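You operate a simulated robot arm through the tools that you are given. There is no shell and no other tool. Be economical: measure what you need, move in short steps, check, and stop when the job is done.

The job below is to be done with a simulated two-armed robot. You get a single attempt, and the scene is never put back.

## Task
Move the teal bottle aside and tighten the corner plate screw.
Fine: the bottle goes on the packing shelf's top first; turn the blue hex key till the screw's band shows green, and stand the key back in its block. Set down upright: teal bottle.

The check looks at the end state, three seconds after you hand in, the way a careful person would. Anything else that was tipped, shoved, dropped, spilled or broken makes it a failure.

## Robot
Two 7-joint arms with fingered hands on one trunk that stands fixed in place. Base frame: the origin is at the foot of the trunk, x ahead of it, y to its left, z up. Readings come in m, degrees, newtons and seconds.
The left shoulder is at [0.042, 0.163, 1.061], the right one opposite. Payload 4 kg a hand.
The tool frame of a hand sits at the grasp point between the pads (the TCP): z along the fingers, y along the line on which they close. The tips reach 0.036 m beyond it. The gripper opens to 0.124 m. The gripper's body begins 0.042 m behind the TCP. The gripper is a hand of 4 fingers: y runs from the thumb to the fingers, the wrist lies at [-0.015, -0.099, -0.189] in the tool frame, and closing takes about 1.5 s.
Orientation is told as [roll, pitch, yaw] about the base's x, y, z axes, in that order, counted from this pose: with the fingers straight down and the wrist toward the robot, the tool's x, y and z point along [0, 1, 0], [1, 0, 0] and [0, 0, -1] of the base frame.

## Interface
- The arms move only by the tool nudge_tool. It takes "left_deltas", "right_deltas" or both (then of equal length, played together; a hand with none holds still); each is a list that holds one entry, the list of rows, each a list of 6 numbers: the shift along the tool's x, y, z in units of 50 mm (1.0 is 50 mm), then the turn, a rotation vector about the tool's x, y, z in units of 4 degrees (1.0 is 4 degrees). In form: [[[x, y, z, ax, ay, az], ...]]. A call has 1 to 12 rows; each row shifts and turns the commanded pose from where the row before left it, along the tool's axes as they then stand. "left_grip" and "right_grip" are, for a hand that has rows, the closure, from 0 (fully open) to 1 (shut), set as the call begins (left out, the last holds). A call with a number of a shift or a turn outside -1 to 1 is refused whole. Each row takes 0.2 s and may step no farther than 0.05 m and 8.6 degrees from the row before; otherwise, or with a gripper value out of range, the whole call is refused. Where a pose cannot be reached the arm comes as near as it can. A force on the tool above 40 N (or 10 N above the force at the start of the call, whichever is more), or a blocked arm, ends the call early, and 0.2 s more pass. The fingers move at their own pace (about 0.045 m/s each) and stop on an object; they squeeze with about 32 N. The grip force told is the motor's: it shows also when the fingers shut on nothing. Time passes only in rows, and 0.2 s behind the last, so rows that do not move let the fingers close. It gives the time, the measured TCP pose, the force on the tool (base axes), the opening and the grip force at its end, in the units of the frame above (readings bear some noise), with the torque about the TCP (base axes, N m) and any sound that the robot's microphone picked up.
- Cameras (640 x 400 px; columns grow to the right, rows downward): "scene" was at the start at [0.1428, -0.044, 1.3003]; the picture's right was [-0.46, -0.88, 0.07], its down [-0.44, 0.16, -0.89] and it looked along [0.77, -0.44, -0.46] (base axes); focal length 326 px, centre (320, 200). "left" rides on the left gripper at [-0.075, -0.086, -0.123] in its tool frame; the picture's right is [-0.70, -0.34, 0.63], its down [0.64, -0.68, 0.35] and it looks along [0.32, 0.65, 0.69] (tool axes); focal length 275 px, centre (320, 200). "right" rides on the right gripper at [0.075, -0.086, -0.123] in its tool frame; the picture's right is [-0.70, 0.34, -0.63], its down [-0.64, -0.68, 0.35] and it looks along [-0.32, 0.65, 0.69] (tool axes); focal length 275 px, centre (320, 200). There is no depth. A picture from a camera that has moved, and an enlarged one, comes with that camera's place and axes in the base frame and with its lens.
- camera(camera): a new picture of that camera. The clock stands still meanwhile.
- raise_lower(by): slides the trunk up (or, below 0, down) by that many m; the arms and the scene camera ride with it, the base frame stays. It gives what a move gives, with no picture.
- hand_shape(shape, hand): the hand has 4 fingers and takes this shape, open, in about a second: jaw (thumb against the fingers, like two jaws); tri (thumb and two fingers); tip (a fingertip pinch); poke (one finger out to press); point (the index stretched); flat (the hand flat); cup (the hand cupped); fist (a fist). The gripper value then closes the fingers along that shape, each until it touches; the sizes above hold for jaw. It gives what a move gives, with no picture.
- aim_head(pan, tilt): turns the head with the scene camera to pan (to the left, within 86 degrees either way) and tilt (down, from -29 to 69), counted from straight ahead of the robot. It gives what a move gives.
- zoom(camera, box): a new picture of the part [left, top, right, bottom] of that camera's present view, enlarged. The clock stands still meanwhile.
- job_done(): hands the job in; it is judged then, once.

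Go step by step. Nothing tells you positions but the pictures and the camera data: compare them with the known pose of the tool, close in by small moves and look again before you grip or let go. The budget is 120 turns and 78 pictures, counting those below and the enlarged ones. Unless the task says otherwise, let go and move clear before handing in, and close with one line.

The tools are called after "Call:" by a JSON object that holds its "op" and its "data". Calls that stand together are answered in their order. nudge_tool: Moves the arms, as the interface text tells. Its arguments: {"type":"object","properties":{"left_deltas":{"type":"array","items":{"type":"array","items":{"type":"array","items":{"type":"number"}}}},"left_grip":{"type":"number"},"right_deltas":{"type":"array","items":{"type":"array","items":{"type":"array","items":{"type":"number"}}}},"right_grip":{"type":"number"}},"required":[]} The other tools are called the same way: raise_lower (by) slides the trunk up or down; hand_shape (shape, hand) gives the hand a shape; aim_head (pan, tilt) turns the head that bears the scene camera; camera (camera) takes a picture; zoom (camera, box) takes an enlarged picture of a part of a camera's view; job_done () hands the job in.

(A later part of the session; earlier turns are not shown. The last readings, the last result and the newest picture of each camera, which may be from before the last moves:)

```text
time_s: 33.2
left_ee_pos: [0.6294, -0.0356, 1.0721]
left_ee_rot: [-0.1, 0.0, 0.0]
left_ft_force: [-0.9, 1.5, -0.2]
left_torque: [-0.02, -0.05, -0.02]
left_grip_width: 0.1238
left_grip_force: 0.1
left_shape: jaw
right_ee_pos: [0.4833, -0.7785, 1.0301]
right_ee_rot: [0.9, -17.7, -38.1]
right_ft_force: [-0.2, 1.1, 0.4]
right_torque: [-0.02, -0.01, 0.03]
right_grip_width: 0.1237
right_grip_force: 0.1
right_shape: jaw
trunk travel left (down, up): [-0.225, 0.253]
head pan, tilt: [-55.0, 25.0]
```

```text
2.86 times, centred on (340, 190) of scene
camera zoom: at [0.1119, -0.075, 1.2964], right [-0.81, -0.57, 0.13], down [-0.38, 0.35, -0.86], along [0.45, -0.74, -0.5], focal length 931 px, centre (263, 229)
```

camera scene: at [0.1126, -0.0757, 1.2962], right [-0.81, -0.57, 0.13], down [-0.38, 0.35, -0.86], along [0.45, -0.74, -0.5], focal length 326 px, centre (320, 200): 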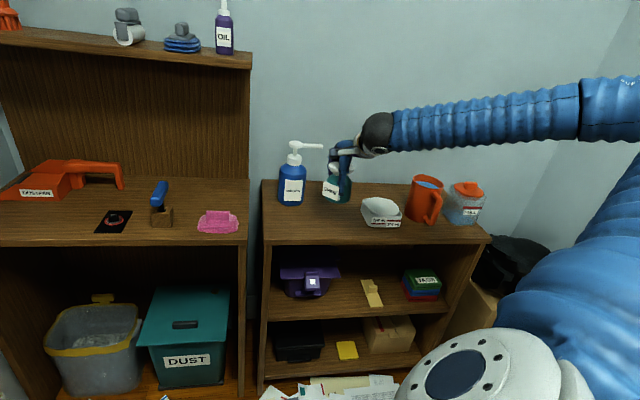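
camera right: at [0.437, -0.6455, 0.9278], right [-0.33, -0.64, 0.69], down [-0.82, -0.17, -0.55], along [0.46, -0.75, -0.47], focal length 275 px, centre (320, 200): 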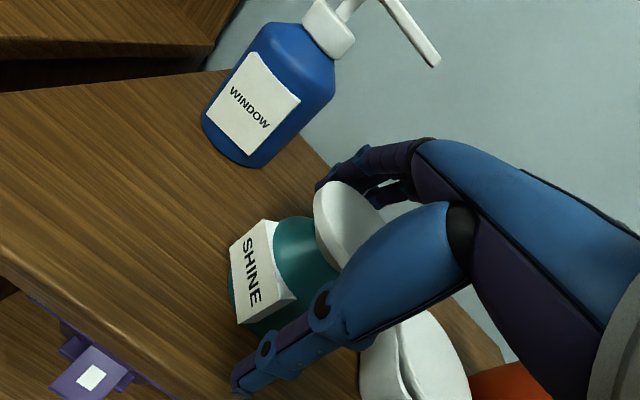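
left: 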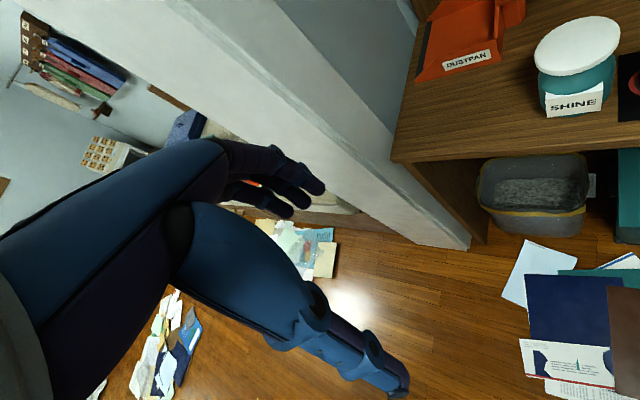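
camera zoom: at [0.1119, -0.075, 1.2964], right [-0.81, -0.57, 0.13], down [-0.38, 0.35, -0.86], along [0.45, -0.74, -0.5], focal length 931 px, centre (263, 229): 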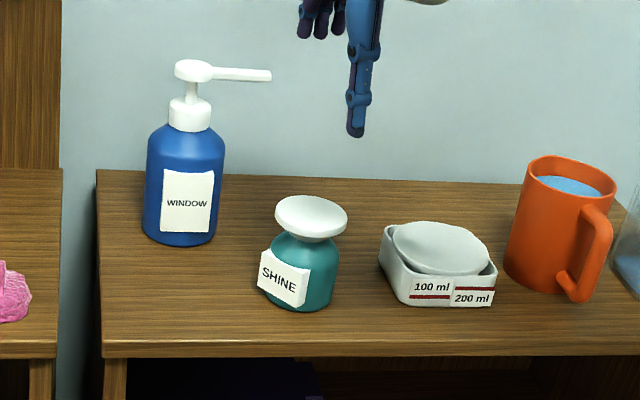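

The bottle is upright and settled on the packing shelf. Next I'll bring the right hand back upright over the bench to inspect key and screw closely.

Call:
{"op": "nudge_tool", "data": {"right_deltas": [[[0, 0, 0, 0.885, 0, 0], [0, 0, 0, 0.885, 0, 0], [0, 0, 0, 0.885, 0, 0], [0, 0, 0, 0.885, 0, 0], [0, 0, 0, 0.885, 0, 0], [0, 0, 0, 0, 0, -1], [0, 0, 0, 0, 0, -1], [0, 0, 0, 0, 0, -1], [0, 0, 0, 0, 0, -1], [0, 0, 0, 0, 0, -1], [0, 0, 0, 0, 0, -1], [0, 0, 0, 0, 0, -1]]]}}

Call:
{"op": "nudge_tool", "data": {"right_deltas": [[[0, 0, 0, 0, 0, -0.9], [0, 0, 0, 0, 0, -0.9], [0, 0, 0, 0, 0, -0.7], [0.696, 0.593, 0.075, 0, 0, 0], [0.696, 0.593, 0.075, 0, 0, 0], [0.696, 0.593, 0.075, 0, 0, 0], [0.696, 0.593, 0.075, 0, 0, 0], [0.696, 0.593, 0.075, 0, 0, 0], [0.696, 0.593, 0.075, 0, 0, 0], [0.696, 0.593, 0.075, 0, 0, 0], [0.696, 0.593, 0.075, 0, 0, 0], [0, 0, 0, 0, 0, 0]]]}}

Call:
{"op": "zoom", "data": {"camera": "right", "box": [150, 90, 310, 250]}}

```text
time_s: 35.9
left_ee_pos: [0.6302, -0.036, 1.073]
left_ee_rot: [0.0, 0.0, 0.0]
left_ft_force: [-0.6, -0.1, -0.6]
left_torque: [0.02, 0.03, 0.05]
left_grip_width: 0.124
left_grip_force: 0.0
left_shape: jaw
right_ee_pos: [0.4852, -0.7802, 1.0302]
right_ee_rot: [0.8, -0.3, -9.9]
right_ft_force: [0.0, -0.5, -0.1]
right_torque: [-0.01, 0.01, 0.03]
right_grip_width: 0.1239
right_grip_force: 0.0
right_shape: jaw
trunk travel left (down, up): [-0.225, 0.253]
head pan, tilt: [-55.0, 25.0]
```

```text
time_s: 38.5
left_ee_pos: [0.6285, -0.0368, 1.0726]
left_ee_rot: [0.0, 0.1, 0.1]
left_ft_force: [0.4, -0.5, 0.6]
left_torque: [0.03, -0.02, 0.03]
left_grip_width: 0.124
left_grip_force: 0.1
left_shape: jaw
right_ee_pos: [0.7219, -0.5022, 1.0054]
right_ee_rot: [0.7, -0.6, 0.0]
right_ft_force: [0.2, -0.2, 0.4]
right_torque: [-0.02, -0.03, 0.01]
right_grip_width: 0.1238
right_grip_force: 0.2
right_shape: jaw
trunk travel left (down, up): [-0.225, 0.253]
head pan, tilt: [-55.0, 25.0]
```

```text
2.50 times, centred on (230, 170) of right
camera zoom: at [0.6336, -0.4281, 1.1288], right [0.33, -0.7, 0.63], down [-0.68, -0.64, -0.36], along [0.66, -0.3, -0.69], focal length 688 px, centre (545, 275)
```

zoom: 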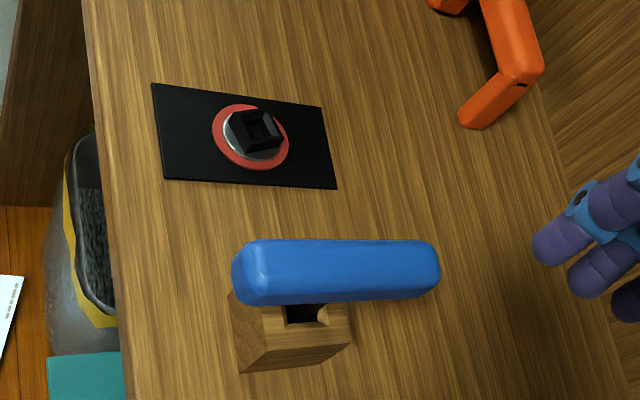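

The screw has a square socket collar, so the square key shaft must match it. I'll zoom in to measure both orientations.

Call:
{"op": "zoom", "data": {"camera": "right", "box": [196, 110, 228, 135]}}

Call:
{"op": "zoom", "data": {"camera": "right", "box": [200, 180, 270, 245]}}

```text
16.00 times, centred on (212, 122) of right
camera zoom: at [0.6336, -0.4281, 1.1288], right [0.33, -0.7, 0.63], down [-0.68, -0.64, -0.36], along [0.66, -0.3, -0.69], focal length 4404 px, centre (2048, 1440)
```

zoom: 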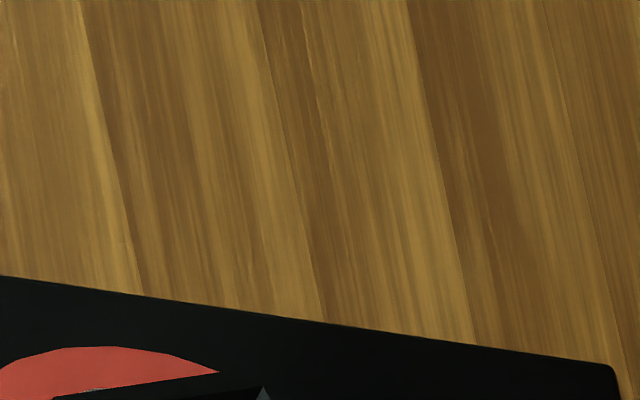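

```text
6.15 times, centred on (235, 212) of right
camera zoom: at [0.6336, -0.4281, 1.1288], right [0.33, -0.7, 0.63], down [-0.68, -0.64, -0.36], along [0.66, -0.3, -0.69], focal length 1694 px, centre (843, 123)
```

zoom: 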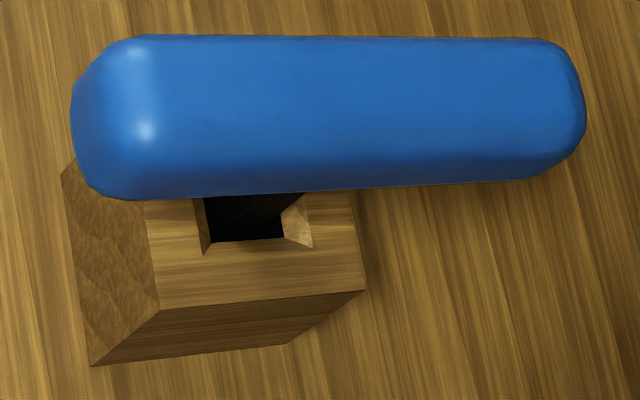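

I mis-boxed the screw; zooming again at the right spot.

Call:
{"op": "zoom", "data": {"camera": "right", "box": [184, 130, 224, 155]}}

```text
16.00 times, centred on (204, 142) of right
camera zoom: at [0.6336, -0.4281, 1.1288], right [0.33, -0.7, 0.63], down [-0.68, -0.64, -0.36], along [0.66, -0.3, -0.69], focal length 4404 px, centre (2176, 1120)
```

zoom: 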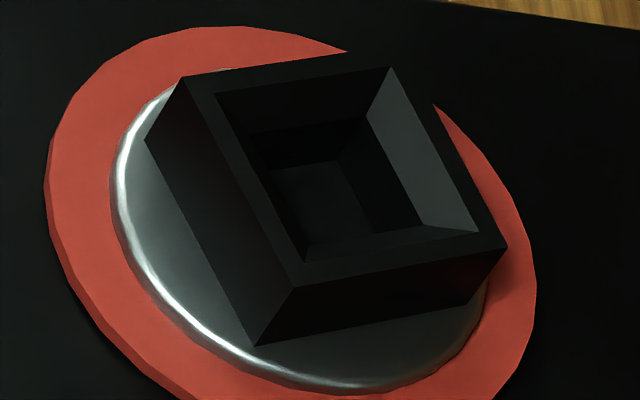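

The socket's sides lie at azimuth about -28° (mod 90), centre about (0.900, -0.379); the key is at (0.814, -0.460) with its handle at -45°. I'll turn the hand to yaw 45° with a 28° tilt along the handle (for reach later) and hover over the key.

Call:
{"op": "nudge_tool", "data": {"right_deltas": [[[0, 0, 0, 0, 0, -0.9375], [0, 0, 0, 0, 0, -0.9375], [0, 0, 0, 0, 0, -0.9375], [0, 0, 0, 0, 0, -0.9375], [0, 0, 0, 0, 0, -0.9375], [0, 0, 0, 0, 0, -0.9375], [0, 0, 0, 0, 0, -0.9375], [0, 0, 0, 0, 0, -0.9375], [0, 0, 0, 0, 0, -0.9375], [0, 0, 0, 0, 0, -0.9375], [0, 0, 0, 0, 0, -0.9375], [0, 0, 0, 0, 0, -0.9375]]]}}

Call:
{"op": "nudge_tool", "data": {"right_deltas": [[[0, 0, 0, 0, -1, 0], [0, 0, 0, 0, -1, 0], [0, 0, 0, 0, -1, 0], [0, 0, 0, 0, -1, 0], [0, 0, 0, 0, -1, 0], [0, 0, 0, 0, -1, 0], [0, 0, 0, 0, -1, 0], [-0.011, 0.632, 0.481, 0, 0, 0], [-0.011, 0.632, 0.481, 0, 0, 0], [-0.011, 0.632, 0.481, 0, 0, 0], [0, 0, 0, 0, 0, 0]]]}}

Call:
{"op": "aim_head", "data": {"pan": -30, "tilt": 28}}

Call:
{"op": "camera", "data": {"camera": "scene"}}

Call:
{"op": "camera", "data": {"camera": "right"}}

```text
time_s: 41.0
left_ee_pos: [0.6307, -0.0368, 1.0729]
left_ee_rot: [-0.1, 0.1, 0.0]
left_ft_force: [0.2, -0.2, 0.0]
left_torque: [-0.01, 0.02, 0.02]
left_grip_width: 0.1236
left_grip_force: 0.1
left_shape: jaw
right_ee_pos: [0.7205, -0.5025, 1.006]
right_ee_rot: [0.2, -0.9, 45.1]
right_ft_force: [0.1, -0.1, -0.7]
right_torque: [0.01, -0.03, 0.02]
right_grip_width: 0.124
right_grip_force: 0.0
right_shape: jaw
trunk travel left (down, up): [-0.225, 0.253]
head pan, tilt: [-55.0, 25.0]
```

```text
time_s: 43.5
left_ee_pos: [0.6291, -0.0359, 1.0723]
left_ee_rot: [0.0, 0.0, 0.0]
left_ft_force: [0.0, 0.1, 0.0]
left_torque: [-0.02, -0.01, -0.02]
left_grip_width: 0.1239
left_grip_force: 0.0
left_shape: jaw
right_ee_pos: [0.8136, -0.4578, 0.9443]
right_ee_rot: [-28.0, -0.9, 45.1]
right_ft_force: [0.6, 0.2, 0.1]
right_torque: [-0.03, 0.0, -0.04]
right_grip_width: 0.1237
right_grip_force: 0.1
right_shape: jaw
trunk travel left (down, up): [-0.225, 0.253]
head pan, tilt: [-55.0, 25.0]
```

```text
time_s: 44.3
left_ee_pos: [0.6291, -0.036, 1.0718]
left_ee_rot: [0.0, 0.0, -0.1]
left_ft_force: [-0.4, -0.2, -0.3]
left_torque: [-0.01, 0.01, 0.01]
left_grip_width: 0.1237
left_grip_force: 0.0
left_shape: jaw
right_ee_pos: [0.8119, -0.4574, 0.9439]
right_ee_rot: [-27.8, -0.8, 45.1]
right_ft_force: [0.0, -0.2, 0.4]
right_torque: [-0.04, 0.01, -0.03]
right_grip_width: 0.1237
right_grip_force: 0.1
right_shape: jaw
trunk travel left (down, up): [-0.225, 0.253]
head pan, tilt: [-30.0, 28.0]
```

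```text
41 pictures are left
camera scene: at [0.1376, -0.0458, 1.2875], right [-0.49, -0.87, 0.08], down [-0.54, 0.24, -0.81], along [0.68, -0.44, -0.58], focal length 326 px, centre (320, 200)
```

scene: 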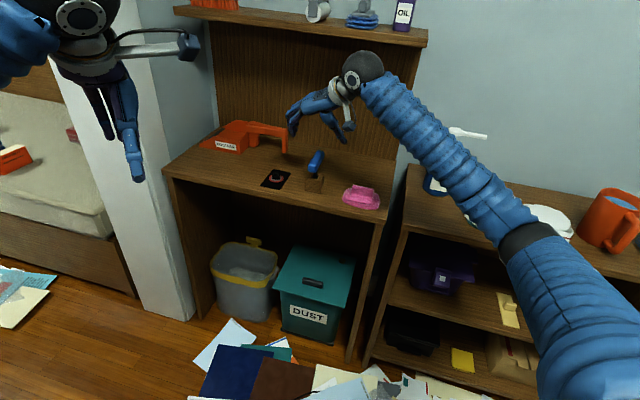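

```text
40 pictures are left
camera right: at [0.6639, -0.4313, 1.0167], right [0.45, 0.0, 0.89], down [0.04, -1.0, -0.02], along [0.89, 0.04, -0.45], focal length 275 px, centre (320, 200)
```

right: 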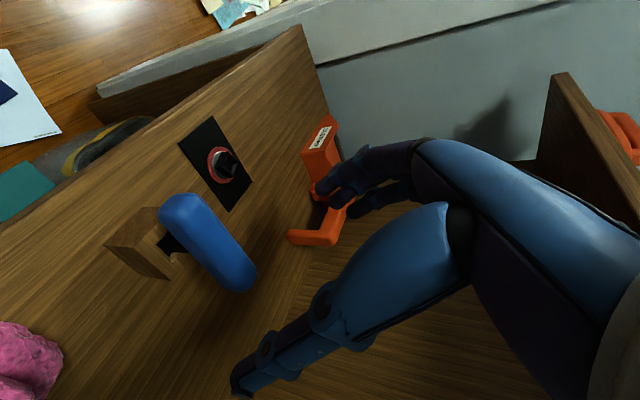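

The key handle centre reads about (0.810, -0.459, 0.85), almost under the TCP. I'm lowering to straddle it, then checking.

Call:
{"op": "nudge_tool", "data": {"right_deltas": [[[0.274, -0.017, 0.51, 0, 0, 0], [0.274, -0.017, 0.51, 0, 0, 0], [0.274, -0.017, 0.51, 0, 0, 0], [0, 0, 0, 0, 0, 0]]]}}

Call:
{"op": "zoom", "data": {"camera": "scene", "box": [250, 90, 400, 220]}}

Call:
{"op": "camera", "data": {"camera": "right"}}

```text
time_s: 45.3
left_ee_pos: [0.6296, -0.036, 1.0723]
left_ee_rot: [-0.1, 0.1, 0.0]
left_ft_force: [0.7, 0.7, 0.0]
left_torque: [-0.02, 0.02, 0.02]
left_grip_width: 0.1234
left_grip_force: 0.1
left_shape: jaw
right_ee_pos: [0.8129, -0.4602, 0.8584]
right_ee_rot: [-28.0, -0.9, 45.0]
right_ft_force: [-0.4, -0.1, 0.5]
right_torque: [-0.01, 0.0, -0.02]
right_grip_width: 0.1238
right_grip_force: 0.0
right_shape: jaw
trunk travel left (down, up): [-0.225, 0.253]
head pan, tilt: [-30.0, 28.0]
```

```text
3.08 times, centred on (325, 155) of scene
camera zoom: at [0.1374, -0.0456, 1.2876], right [-0.49, -0.87, 0.08], down [-0.54, 0.23, -0.81], along [0.68, -0.44, -0.58], focal length 1003 px, centre (305, 338)
```

zoom: 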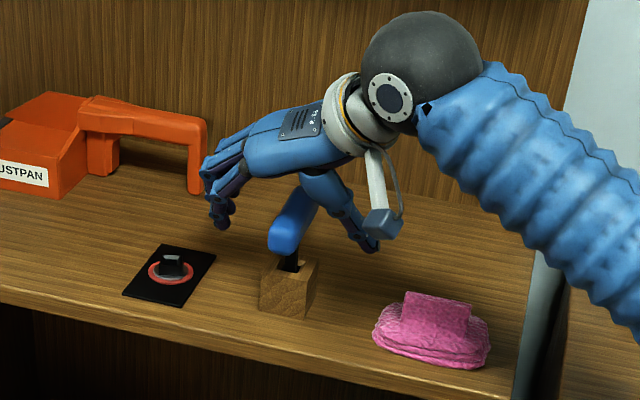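

```text
38 pictures are left
camera right: at [0.6629, -0.4329, 0.9306], right [0.45, 0.0, 0.89], down [0.04, -1.0, -0.01], along [0.89, 0.04, -0.45], focal length 275 px, centre (320, 200)
```

right: 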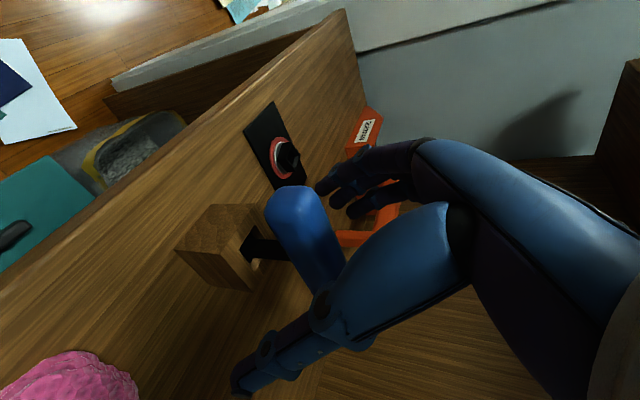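

The handle sits between thumb and fingers near the TCP. I'm closing.

Call:
{"op": "nudge_tool", "data": {"right_deltas": [[[0, 0, 0, 0, 0, 0], [0, 0, 0, 0, 0, 0], [0, 0, 0, 0, 0, 0], [0, 0, 0, 0, 0, 0], [0, 0, 0, 0, 0, 0], [0, 0, 0, 0, 0, 0], [0, 0, 0, 0, 0, 0], [0, 0, 0, 0, 0, 0], [0, 0, 0, 0, 0, 0]]], "right_grip": 1}}

Call:
{"op": "zoom", "data": {"camera": "right", "box": [160, 130, 400, 380]}}

```text
time_s: 47.3
left_ee_pos: [0.6294, -0.0378, 1.0712]
left_ee_rot: [0.1, 0.0, 0.0]
left_ft_force: [-1.2, 0.6, 0.2]
left_torque: [-0.02, 0.03, 0.01]
left_grip_width: 0.1238
left_grip_force: 0.0
left_shape: jaw
right_ee_pos: [0.8114, -0.4604, 0.8574]
right_ee_rot: [-27.7, -1.0, 45.1]
right_ft_force: [-6.4, -6.4, -2.4]
right_torque: [0.01, -0.08, 0.22]
right_grip_width: 0.0273
right_grip_force: 32.5
right_shape: jaw
trunk travel left (down, up): [-0.225, 0.253]
head pan, tilt: [-30.0, 28.0]
```

```text
1.60 times, centred on (280, 255) of right
camera zoom: at [0.6627, -0.4338, 0.9301], right [0.46, 0.0, 0.89], down [0.04, -1.0, -0.02], along [0.89, 0.04, -0.46], focal length 440 px, centre (384, 112)
```

zoom: 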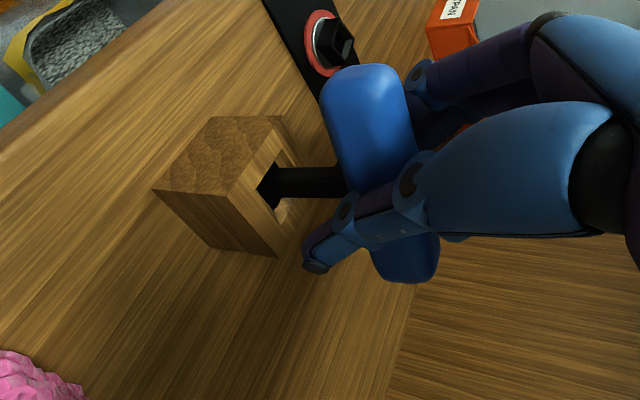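

Gripped at 27 mm with a slight side load. I'll relieve 1.5 mm sideways and lift straight up.

Call:
{"op": "nudge_tool", "data": {"right_deltas": [[[0, -0.03, 0, 0, 0, 0], [-0.094, 0, -0.177, 0, 0, 0], [-0.094, 0, -0.177, 0, 0, 0], [-0.188, 0, -0.353, 0, 0, 0], [-0.188, 0, -0.353, 0, 0, 0], [-0.188, 0, -0.353, 0, 0, 0], [0, 0, 0, 0, 0, 0]]]}}

Call:
{"op": "zoom", "data": {"camera": "scene", "box": [250, 90, 400, 220]}}

Call:
{"op": "zoom", "data": {"camera": "right", "box": [160, 130, 400, 380]}}

```text
time_s: 48.9
left_ee_pos: [0.6302, -0.0371, 1.0714]
left_ee_rot: [-0.1, 0.0, 0.0]
left_ft_force: [0.1, -0.2, -0.3]
left_torque: [-0.01, -0.01, 0.01]
left_grip_width: 0.1238
left_grip_force: 0.1
left_shape: jaw
right_ee_pos: [0.8108, -0.4607, 0.9361]
right_ee_rot: [-27.8, -0.9, 45.0]
right_ft_force: [0.7, -0.4, -0.6]
right_torque: [0.02, 0.0, -0.03]
right_grip_width: 0.0246
right_grip_force: 32.5
right_shape: jaw
trunk travel left (down, up): [-0.225, 0.253]
head pan, tilt: [-30.0, 28.0]
```

```text
3.08 times, centred on (325, 155) of scene
camera zoom: at [0.1378, -0.046, 1.2874], right [-0.49, -0.87, 0.08], down [-0.54, 0.23, -0.81], along [0.68, -0.44, -0.58], focal length 1003 px, centre (305, 338)
```

zoom: 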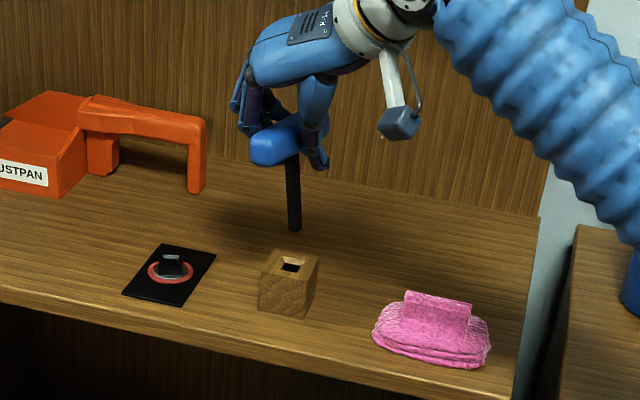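

```text
1.60 times, centred on (280, 255) of right
camera zoom: at [0.6617, -0.4341, 1.0084], right [0.46, 0.0, 0.89], down [0.04, -1.0, -0.02], along [0.89, 0.04, -0.45], focal length 440 px, centre (384, 112)
```

zoom: 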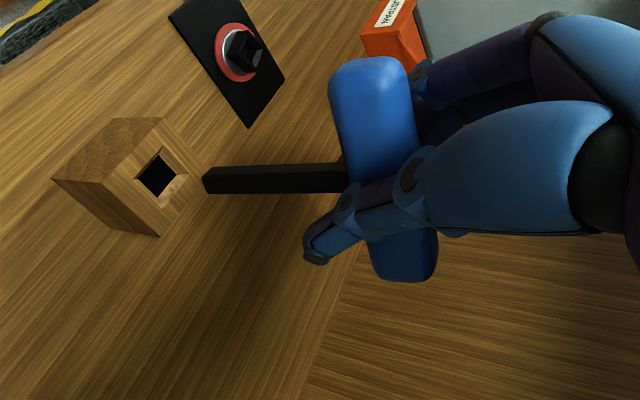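

The key is out, shaft vertical, tip about 0.095 m below the TCP. I'm turning it +17° to match the socket and moving over the screw, tip still about 6 cm above.

Call:
{"op": "nudge_tool", "data": {"right_deltas": [[[0, 0, 0, -0.399, 0, -0.751], [0, 0, 0, -0.399, 0, -0.751], [0, 0, 0, -0.399, 0, -0.751], [0, 0, 0, -0.399, 0, -0.751], [0, 0, 0, -0.399, 0, -0.751], [-0.214, 0.738, 0.113, 0, 0, 0], [-0.214, 0.738, 0.113, 0, 0, 0], [-0.214, 0.738, 0.113, 0, 0, 0], [0, 0, 0, 0, 0, 0]]]}}

Call:
{"op": "zoom", "data": {"camera": "scene", "box": [230, 110, 330, 200]}}

Call:
{"op": "zoom", "data": {"camera": "right", "box": [160, 130, 400, 380]}}

```text
time_s: 50.9
left_ee_pos: [0.6293, -0.0364, 1.0723]
left_ee_rot: [0.1, 0.0, 0.0]
left_ft_force: [-0.4, 0.2, -0.6]
left_torque: [0.0, 0.01, 0.02]
left_grip_width: 0.1235
left_grip_force: 0.0
left_shape: jaw
right_ee_pos: [0.8948, -0.3804, 0.9406]
right_ee_rot: [-28.2, -0.9, 62.2]
right_ft_force: [-0.4, 0.4, -1.6]
right_torque: [-0.03, 0.04, -0.01]
right_grip_width: 0.0246
right_grip_force: 32.4
right_shape: jaw
trunk travel left (down, up): [-0.225, 0.253]
head pan, tilt: [-30.0, 28.0]
```

```text
4.44 times, centred on (280, 155) of scene
camera zoom: at [0.1371, -0.0464, 1.2876], right [-0.49, -0.87, 0.08], down [-0.54, 0.24, -0.81], along [0.68, -0.44, -0.58], focal length 1449 px, centre (498, 400)
```

zoom: 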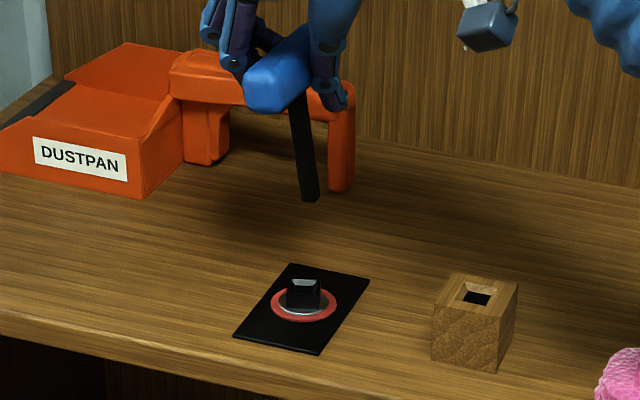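

```text
1.60 times, centred on (280, 255) of right
camera zoom: at [0.7454, -0.3988, 1.0117], right [0.43, 0.14, 0.89], down [0.33, -0.94, -0.01], along [0.84, 0.3, -0.45], focal length 440 px, centre (384, 112)
```

zoom: 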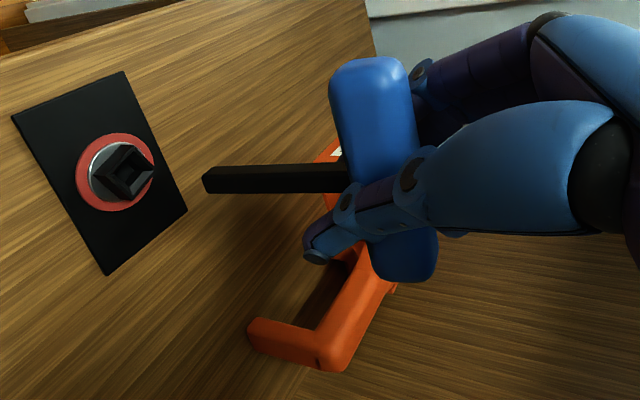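

The shaft leans about 5° in the grip (bottom toward -y). I'll rotate the hand 5° about the handle axis to plumb it and shift the tip over the socket at about (0.899, -0.376, 0.782), then look again.

Call:
{"op": "nudge_tool", "data": {"right_deltas": [[[0, 0, 0, -0.552, 0, 0.293], [0, 0, 0, -0.552, 0, 0.293], [-0.072, -0.07, 0.038, 0, 0, 0], [0, 0, 0, 0, 0, 0]]]}}

Call:
{"op": "zoom", "data": {"camera": "scene", "box": [240, 120, 320, 170]}}

Call:
{"op": "zoom", "data": {"camera": "right", "box": [180, 160, 330, 254]}}

```text
time_s: 51.9
left_ee_pos: [0.6305, -0.0356, 1.0721]
left_ee_rot: [0.0, 0.1, 0.0]
left_ft_force: [-0.1, 0.9, 0.0]
left_torque: [0.0, 0.04, -0.01]
left_grip_width: 0.1236
left_grip_force: 0.1
left_shape: jaw
right_ee_pos: [0.8977, -0.3839, 0.9384]
right_ee_rot: [-28.0, -5.9, 62.2]
right_ft_force: [-0.2, 0.4, -1.4]
right_torque: [-0.02, -0.01, 0.02]
right_grip_width: 0.0246
right_grip_force: 31.8
right_shape: jaw
trunk travel left (down, up): [-0.225, 0.253]
head pan, tilt: [-30.0, 28.0]
```

```text
8.00 times, centred on (280, 145) of scene
camera zoom: at [0.1378, -0.0457, 1.2875], right [-0.49, -0.87, 0.08], down [-0.54, 0.23, -0.81], along [0.68, -0.44, -0.58], focal length 2608 px, centre (640, 640)
```

zoom: 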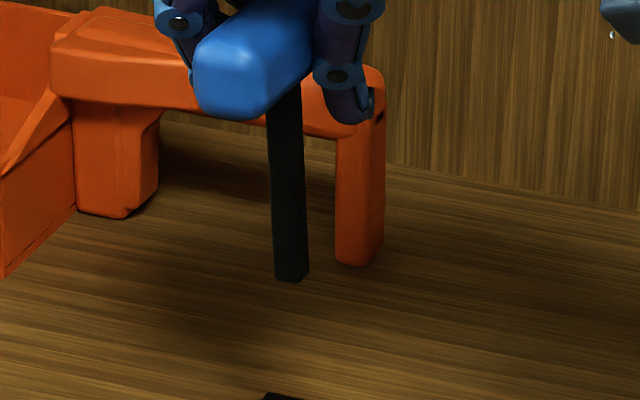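

```text
4.26 times, centred on (255, 207) of right
camera zoom: at [0.7435, -0.408, 1.0027], right [0.39, 0.07, 0.92], down [0.33, -0.94, -0.07], along [0.86, 0.33, -0.39], focal length 1171 px, centre (597, 170)
```

zoom: 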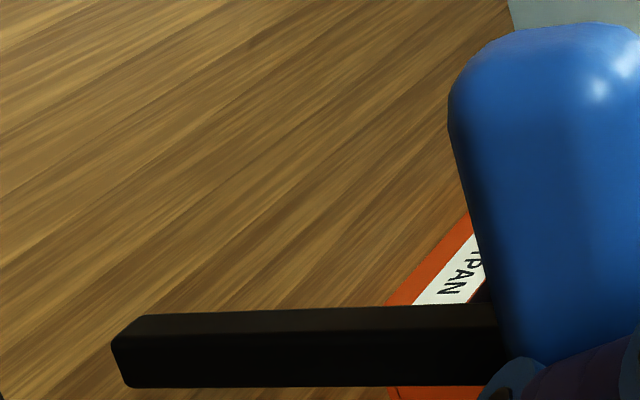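

In the right camera the shaft now looks plumb and the tip is over the socket at (0.8986, -0.3756, 0.845). I'll take out about 2° of the remaining lean along the handle, lower 4.5 cm, and check again.

Call:
{"op": "nudge_tool", "data": {"right_deltas": [[[0, 0, 0, 0, -0.5, 0], [0.25, -0.039, 0.373, 0, 0, 0], [0.25, -0.039, 0.373, 0, 0, 0], [0, 0, 0, 0, 0, 0]]]}}

Call:
{"op": "zoom", "data": {"camera": "scene", "box": [245, 140, 325, 190]}}

Call:
{"op": "zoom", "data": {"camera": "right", "box": [170, 170, 330, 270]}}

```text
time_s: 52.9
left_ee_pos: [0.6304, -0.0355, 1.0727]
left_ee_rot: [-0.1, -0.1, 0.1]
left_ft_force: [0.1, 0.5, -0.4]
left_torque: [-0.01, 0.04, 0.0]
left_grip_width: 0.1236
left_grip_force: 0.1
left_shape: jaw
right_ee_pos: [0.8948, -0.3823, 0.8945]
right_ee_rot: [-30.1, -5.9, 62.0]
right_ft_force: [-0.2, 0.6, -1.4]
right_torque: [-0.02, 0.05, 0.01]
right_grip_width: 0.0245
right_grip_force: 31.5
right_shape: jaw
trunk travel left (down, up): [-0.225, 0.253]
head pan, tilt: [-30.0, 28.0]
```

```text
8.00 times, centred on (285, 165) of scene
camera zoom: at [0.1376, -0.0457, 1.2876], right [-0.49, -0.87, 0.08], down [-0.54, 0.23, -0.81], along [0.68, -0.44, -0.58], focal length 2608 px, centre (600, 480)
```

zoom: 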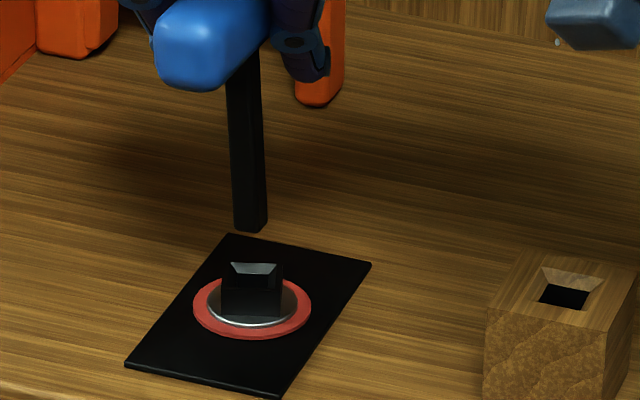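

```text
4.00 times, centred on (250, 220) of right
camera zoom: at [0.7393, -0.4048, 0.9534], right [0.36, 0.08, 0.93], down [0.33, -0.94, -0.05], along [0.87, 0.32, -0.37], focal length 1101 px, centre (600, 120)
```

zoom: 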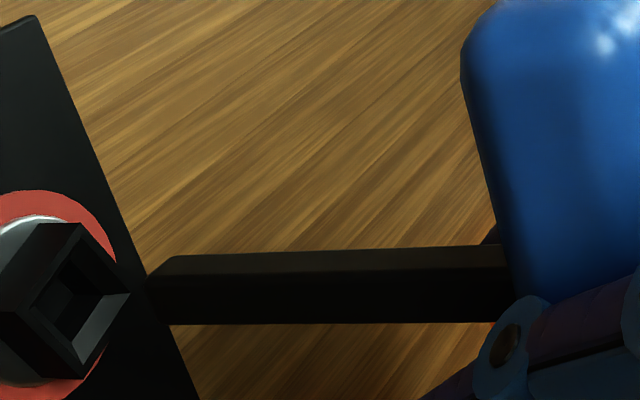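

The tip is about 3–4 mm short of the socket's centre line, and the shaft faces may not match the socket. I'll zoom tightly on the tip.

Call:
{"op": "zoom", "data": {"camera": "right", "box": [170, 240, 230, 278]}}

Call:
{"op": "zoom", "data": {"camera": "scene", "box": [264, 140, 296, 160]}}

```text
10.53 times, centred on (200, 259) of right
camera zoom: at [0.7393, -0.4048, 0.9534], right [0.36, 0.08, 0.93], down [0.33, -0.94, -0.05], along [0.87, 0.32, -0.37], focal length 2898 px, centre (1583, -421)
```

zoom: 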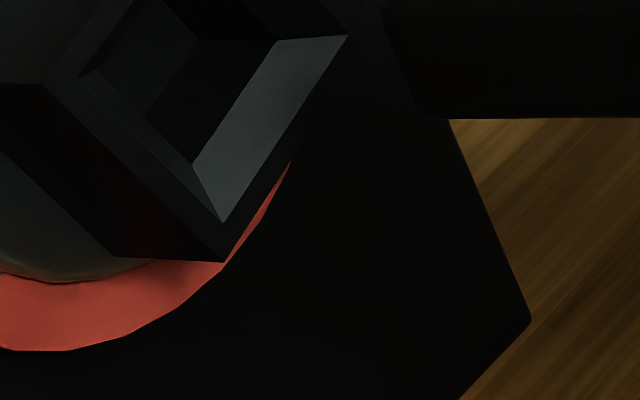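

```text
16.00 times, centred on (280, 150) of scene
camera zoom: at [0.1376, -0.0457, 1.2876], right [-0.49, -0.87, 0.08], down [-0.54, 0.23, -0.81], along [0.68, -0.44, -0.58], focal length 5216 px, centre (960, 1000)
```

zoom: 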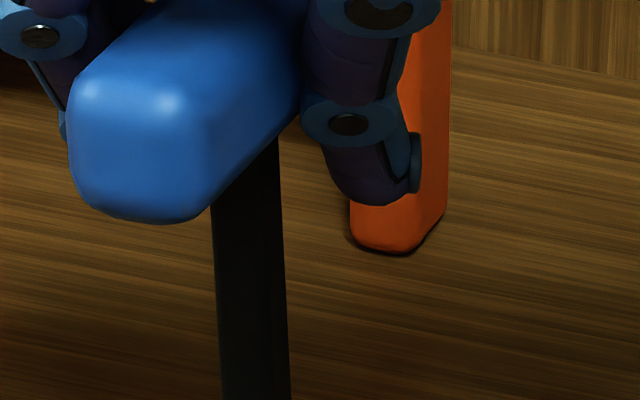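

I need the shaft tip itself; zooming on its actual pixel location.

Call:
{"op": "zoom", "data": {"camera": "right", "box": [198, 228, 238, 253]}}

Call:
{"op": "zoom", "data": {"camera": "scene", "box": [264, 158, 296, 178]}}

```text
16.00 times, centred on (218, 240) of right
camera zoom: at [0.7393, -0.4048, 0.9534], right [0.36, 0.08, 0.93], down [0.33, -0.94, -0.05], along [0.87, 0.32, -0.37], focal length 4404 px, centre (1952, -448)
```

zoom: 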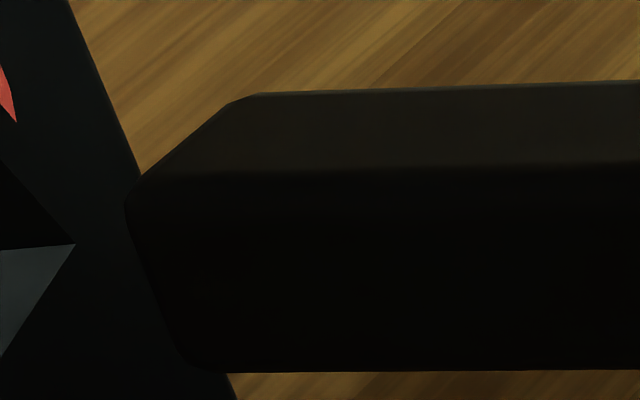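

```text
16.00 times, centred on (280, 168) of scene
camera zoom: at [0.1376, -0.0457, 1.2876], right [-0.49, -0.87, 0.08], down [-0.54, 0.23, -0.81], along [0.68, -0.44, -0.58], focal length 5216 px, centre (960, 712)
```

zoom: 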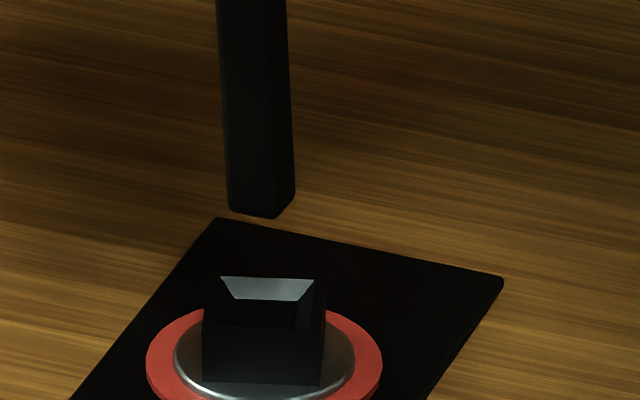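

The shaft's faces are actually at about -44°, so the key needs about 16° more turn to match the socket. I'll rotate a further +16° and correct the tip position by a few mm.

Call:
{"op": "nudge_tool", "data": {"right_deltas": [[[0, 0, 0, -0.498, 0.087, -0.863], [0, 0, 0, -0.498, 0.087, -0.863], [0, 0, 0, -0.498, 0.087, -0.863], [0, 0, 0, -0.498, 0.087, -0.863], [-0.144, -0.052, 0.083, 0, 0, 0], [0, 0, 0, 0, 0, 0]]]}}

Call:
{"op": "zoom", "data": {"camera": "scene", "box": [264, 154, 304, 179]}}

Call:
{"op": "zoom", "data": {"camera": "right", "box": [160, 200, 260, 280]}}

```text
time_s: 54.3
left_ee_pos: [0.6308, -0.036, 1.0722]
left_ee_rot: [0.0, 0.1, -0.1]
left_ft_force: [0.0, 0.2, 0.4]
left_torque: [-0.01, -0.01, 0.04]
left_grip_width: 0.1237
left_grip_force: 0.0
left_shape: jaw
right_ee_pos: [0.9016, -0.3865, 0.8925]
right_ee_rot: [-30.3, -5.8, 78.1]
right_ft_force: [-0.1, -0.1, 0.2]
right_torque: [0.0, 0.01, -0.01]
right_grip_width: 0.0245
right_grip_force: 31.7
right_shape: jaw
trunk travel left (down, up): [-0.225, 0.253]
head pan, tilt: [-30.0, 28.0]
```

```text
16.00 times, centred on (284, 166) of scene
camera zoom: at [0.1376, -0.0458, 1.2875], right [-0.49, -0.87, 0.08], down [-0.54, 0.23, -0.81], along [0.68, -0.44, -0.58], focal length 5216 px, centre (896, 736)
```

zoom: 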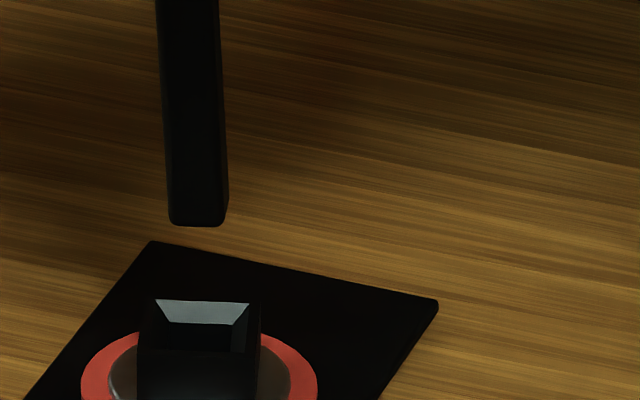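

```text
5.00 times, centred on (210, 240) of right
camera zoom: at [0.7584, -0.45, 0.9523], right [0.32, 0.18, 0.93], down [0.58, -0.82, -0.04], along [0.75, 0.55, -0.37], focal length 1376 px, centre (870, 0)
```

zoom: 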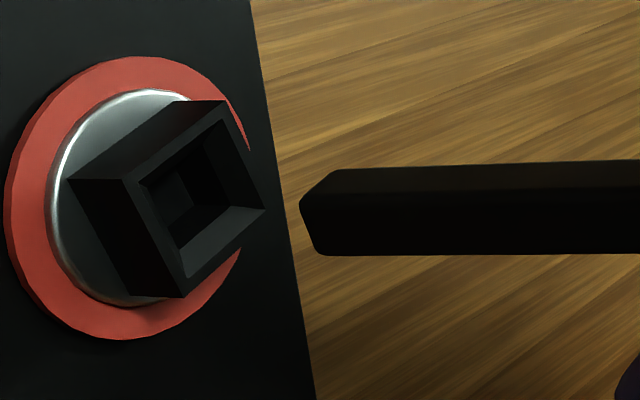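

Orientation now matches and the tip is within 1–2 mm of the socket's centre. I'll trim the last 2° of lean and lower 2 cm to the socket's mouth.

Call:
{"op": "nudge_tool", "data": {"right_deltas": [[[0.047, -0.058, -0.027, -0.5, -0.25, 0.29], [0.101, -0.025, 0.171, 0, 0, 0], [0.101, -0.025, 0.171, 0, 0, 0], [0, 0, 0, 0, 0, 0]]]}}

Call:
{"op": "zoom", "data": {"camera": "scene", "box": [264, 154, 304, 179]}}

Call:
{"op": "zoom", "data": {"camera": "right", "box": [160, 200, 260, 280]}}

```text
time_s: 55.3
left_ee_pos: [0.6293, -0.0345, 1.0721]
left_ee_rot: [0.0, -0.1, -0.1]
left_ft_force: [-0.1, -0.1, -0.8]
left_torque: [-0.01, 0.02, 0.0]
left_grip_width: 0.1238
left_grip_force: 0.1
left_shape: jaw
right_ee_pos: [0.9003, -0.3872, 0.8724]
right_ee_rot: [-31.3, -8.1, 78.2]
right_ft_force: [-0.3, 0.3, -1.2]
right_torque: [-0.01, 0.0, 0.0]
right_grip_width: 0.0244
right_grip_force: 31.6
right_shape: jaw
trunk travel left (down, up): [-0.225, 0.253]
head pan, tilt: [-30.0, 28.0]
```

```text
16.00 times, centred on (284, 166) of scene
camera zoom: at [0.1377, -0.0457, 1.2875], right [-0.49, -0.87, 0.08], down [-0.54, 0.23, -0.81], along [0.68, -0.44, -0.58], focal length 5216 px, centre (896, 736)
```

zoom: 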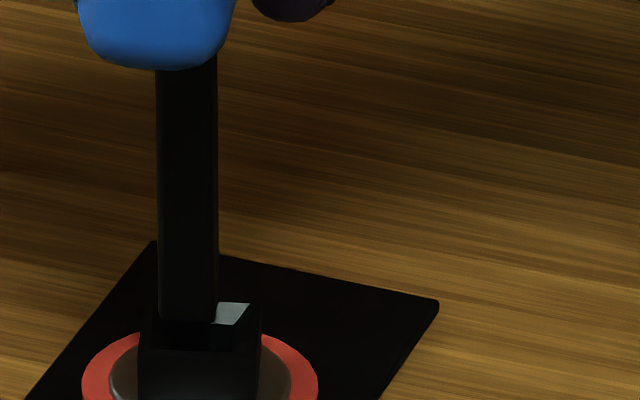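

```text
5.00 times, centred on (210, 240) of right
camera zoom: at [0.7544, -0.4527, 0.926], right [0.3, 0.15, 0.94], down [0.58, -0.82, -0.06], along [0.76, 0.56, -0.33], focal length 1376 px, centre (870, 0)
```

zoom: 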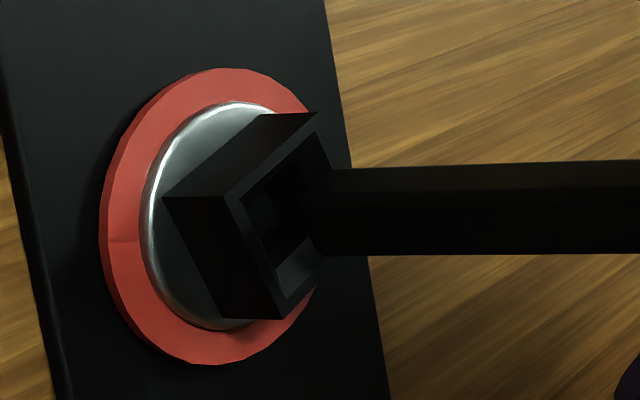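

The tip is at the mouth, about 2 mm off centre. I'll shift it and push down slowly into the socket.

Call:
{"op": "nudge_tool", "data": {"right_deltas": [[[0.019, -0.036, -0.011, 0, 0, 0], [0.051, -0.013, 0.086, 0, 0, 0], [0.051, -0.013, 0.086, 0, 0, 0], [0.03, -0.008, 0.051, 0, 0, 0], [0.03, -0.008, 0.051, 0, 0, 0], [0, 0, 0, 0, 0, 0]]]}}

Call:
{"op": "zoom", "data": {"camera": "right", "box": [160, 200, 260, 280]}}

```text
time_s: 56.7
left_ee_pos: [0.63, -0.0358, 1.0727]
left_ee_rot: [-0.1, 0.0, 0.1]
left_ft_force: [-1.0, 0.0, -0.8]
left_torque: [-0.01, 0.01, 0.0]
left_grip_width: 0.1239
left_grip_force: 0.1
left_shape: jaw
right_ee_pos: [0.8983, -0.3904, 0.8592]
right_ee_rot: [-31.5, -8.2, 78.2]
right_ft_force: [0.7, -0.4, 9.7]
right_torque: [0.11, -0.11, -0.02]
right_grip_width: 0.0243
right_grip_force: 32.5
right_shape: jaw
trunk travel left (down, up): [-0.225, 0.253]
head pan, tilt: [-30.0, 28.0]
```

```text
5.00 times, centred on (210, 240) of right
camera zoom: at [0.7529, -0.4544, 0.9119], right [0.3, 0.15, 0.94], down [0.58, -0.82, -0.06], along [0.76, 0.56, -0.33], focal length 1376 px, centre (870, 0)
```

zoom: 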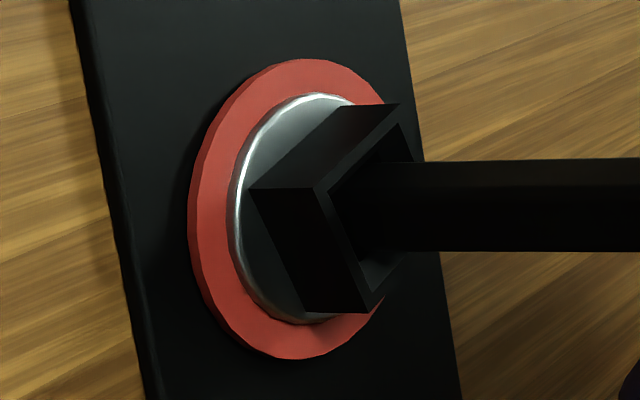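

The shaft has entered the socket and meets about 10 N. I'll press a few mm more to see whether it's seated.

Call:
{"op": "nudge_tool", "data": {"right_deltas": [[[0.02, -0.005, 0.034, 0, 0, 0], [0.02, -0.005, 0.034, 0, 0, 0], [0, 0, 0, 0, 0, 0]]]}}

Call:
{"op": "zoom", "data": {"camera": "right", "box": [185, 215, 249, 255]}}

Call:
{"op": "zoom", "data": {"camera": "scene", "box": [264, 154, 304, 179]}}

```text
time_s: 57.5
left_ee_pos: [0.6271, -0.0349, 1.0741]
left_ee_rot: [-0.1, -0.1, 0.0]
left_ft_force: [0.5, -0.4, 0.4]
left_torque: [-0.02, -0.01, 0.01]
left_grip_width: 0.1238
left_grip_force: 0.1
left_shape: jaw
right_ee_pos: [0.8986, -0.3894, 0.8573]
right_ee_rot: [-31.7, -8.3, 78.2]
right_ft_force: [2.1, -1.8, 31.6]
right_torque: [0.25, -0.46, -0.07]
right_grip_width: 0.0239
right_grip_force: 32.4
right_shape: jaw
trunk travel left (down, up): [-0.225, 0.253]
head pan, tilt: [-30.0, 28.0]
```

```text
10.00 times, centred on (217, 235) of right
camera zoom: at [0.752, -0.4546, 0.9096], right [0.3, 0.15, 0.94], down [0.58, -0.82, -0.05], along [0.76, 0.56, -0.33], focal length 2753 px, centre (1350, -150)
```

zoom: 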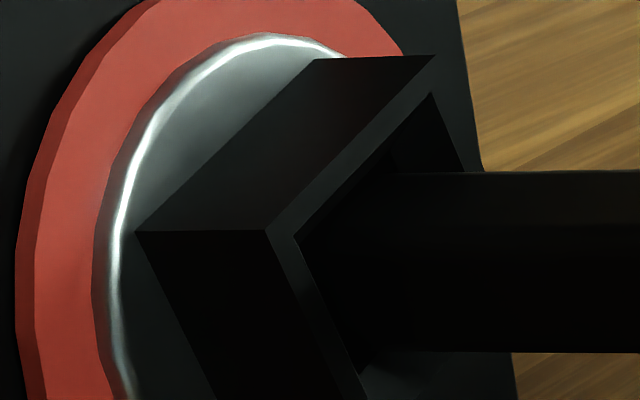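

```text
16.00 times, centred on (284, 166) of scene
camera zoom: at [0.1351, -0.0448, 1.2882], right [-0.49, -0.87, 0.08], down [-0.54, 0.23, -0.81], along [0.69, -0.44, -0.58], focal length 5216 px, centre (896, 736)
```

zoom: 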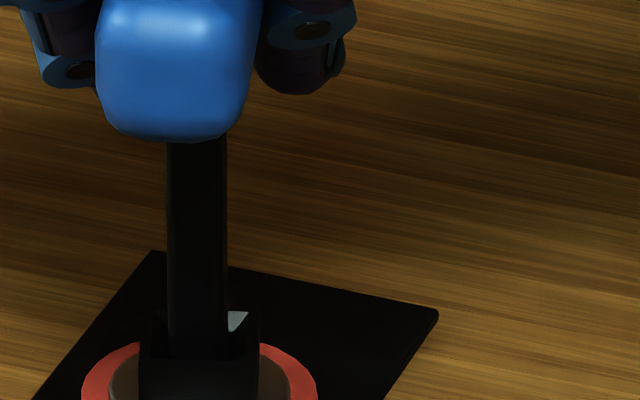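

It's hard-seated: 31 N on the floor of the socket, shaft centred. I'll ease off 1.5 mm and turn clockwise 40° about the key's axis.

Call:
{"op": "nudge_tool", "data": {"right_deltas": [[[-0.016, 0.004, -0.027, 0, 0, 0], [0.0125, 0.002, -0.0073, 0.505, -0.127, 0.855], [0.0125, 0.002, -0.0073, 0.505, -0.127, 0.855], [0.0125, 0.002, -0.0073, 0.505, -0.127, 0.855], [0.0125, 0.002, -0.0073, 0.505, -0.127, 0.855], [0.0125, 0.002, -0.0073, 0.505, -0.127, 0.855]]]}}

Call:
{"op": "zoom", "data": {"camera": "scene", "box": [254, 135, 318, 175]}}

```text
time_s: 58.9
left_ee_pos: [0.6299, -0.0346, 1.074]
left_ee_rot: [0.1, -0.2, 0.0]
left_ft_force: [-0.1, -0.9, 0.0]
left_torque: [-0.03, 0.0, -0.02]
left_grip_width: 0.1237
left_grip_force: 0.0
left_shape: jaw
right_ee_pos: [0.8934, -0.3888, 0.8565]
right_ee_rot: [-31.1, -8.4, 58.0]
right_ft_force: [0.2, -1.2, 24.2]
right_torque: [0.13, -0.29, 0.02]
right_grip_width: 0.0233
right_grip_force: 32.3
right_shape: jaw
trunk travel left (down, up): [-0.225, 0.253]
head pan, tilt: [-30.0, 28.0]
```

```text
10.00 times, centred on (286, 155) of scene
camera zoom: at [0.1357, -0.045, 1.2878], right [-0.49, -0.87, 0.08], down [-0.54, 0.23, -0.81], along [0.68, -0.44, -0.58], focal length 3260 px, centre (660, 650)
```

zoom: 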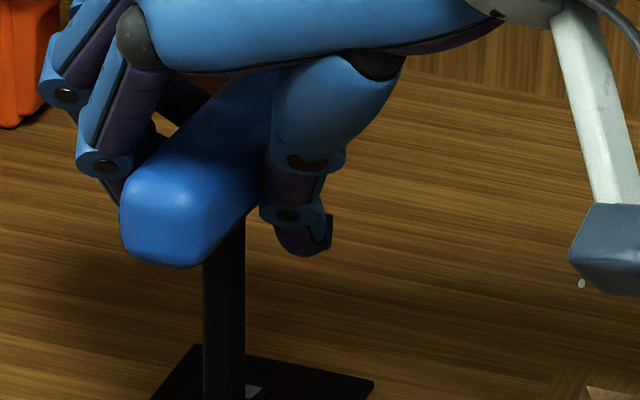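

It turned 20° with little torque. I'll continue 28° more and look at the screw and band.

Call:
{"op": "nudge_tool", "data": {"right_deltas": [[[-0.01, 0.003, -0.017, 0, 0, 0], [0.0125, 0.002, -0.0073, 0.505, -0.127, 0.855], [0.0125, 0.002, -0.0073, 0.505, -0.127, 0.855], [0.0125, 0.002, -0.0073, 0.505, -0.127, 0.855], [0.0125, 0.002, -0.0073, 0.505, -0.127, 0.855], [0.0125, 0.002, -0.0073, 0.505, -0.127, 0.855], [0.0125, 0.002, -0.0073, 0.505, -0.127, 0.855], [0.0125, 0.002, -0.0073, 0.505, -0.127, 0.855]]]}}

Call:
{"op": "zoom", "data": {"camera": "scene", "box": [254, 145, 318, 185]}}

```text
time_s: 60.7
left_ee_pos: [0.6296, -0.0352, 1.0728]
left_ee_rot: [0.0, 0.0, 0.0]
left_ft_force: [0.6, 0.6, -0.4]
left_torque: [-0.01, 0.0, 0.02]
left_grip_width: 0.1238
left_grip_force: 0.0
left_shape: jaw
right_ee_pos: [0.8895, -0.385, 0.857]
right_ee_rot: [-30.5, -8.4, 29.9]
right_ft_force: [-2.2, -0.2, 12.8]
right_torque: [-0.02, -0.08, 0.11]
right_grip_width: 0.0232
right_grip_force: 32.0
right_shape: jaw
trunk travel left (down, up): [-0.225, 0.253]
head pan, tilt: [-30.0, 28.0]
```

```text
10.00 times, centred on (286, 165) of scene
camera zoom: at [0.1366, -0.0452, 1.2876], right [-0.49, -0.87, 0.08], down [-0.54, 0.23, -0.81], along [0.68, -0.44, -0.58], focal length 3260 px, centre (660, 550)
```

zoom: 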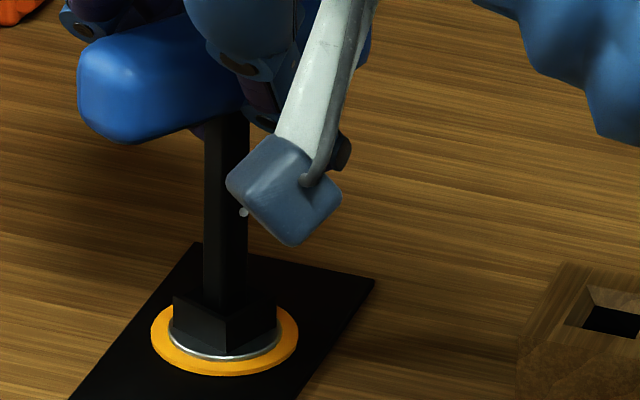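

The screw turns with the key and the band has gone from red to amber. I'm continuing 20°.

Call:
{"op": "nudge_tool", "data": {"right_deltas": [[[0.0125, 0.002, -0.0073, 0.505, -0.127, 0.855], [0.0125, 0.002, -0.0073, 0.505, -0.127, 0.855], [0.0125, 0.002, -0.0073, 0.505, -0.127, 0.855], [0.0125, 0.002, -0.0073, 0.505, -0.127, 0.855], [0.0125, 0.002, -0.0073, 0.505, -0.127, 0.855], [0, 0, 0, 0, 0, 0]]]}}

Call:
{"op": "zoom", "data": {"camera": "scene", "box": [254, 145, 318, 185]}}

```text
time_s: 62.1
left_ee_pos: [0.6289, -0.0359, 1.0734]
left_ee_rot: [0.0, 0.0, 0.0]
left_ft_force: [0.0, -0.4, -0.1]
left_torque: [-0.01, -0.01, 0.0]
left_grip_width: 0.1239
left_grip_force: 0.0
left_shape: jaw
right_ee_pos: [0.8894, -0.3809, 0.8571]
right_ee_rot: [-30.1, -8.4, 9.9]
right_ft_force: [-1.8, 1.1, 6.7]
right_torque: [-0.05, 0.04, 0.06]
right_grip_width: 0.0232
right_grip_force: 31.9
right_shape: jaw
trunk travel left (down, up): [-0.225, 0.253]
head pan, tilt: [-30.0, 28.0]
```

```text
10.00 times, centred on (286, 165) of scene
camera zoom: at [0.1369, -0.0455, 1.2876], right [-0.49, -0.87, 0.08], down [-0.54, 0.23, -0.81], along [0.68, -0.44, -0.58], focal length 3260 px, centre (660, 550)
```

zoom: 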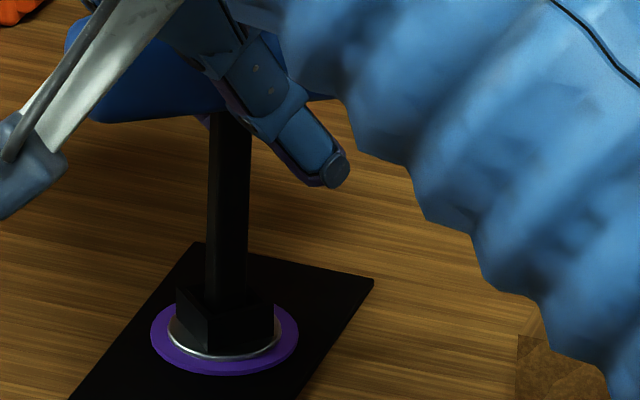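

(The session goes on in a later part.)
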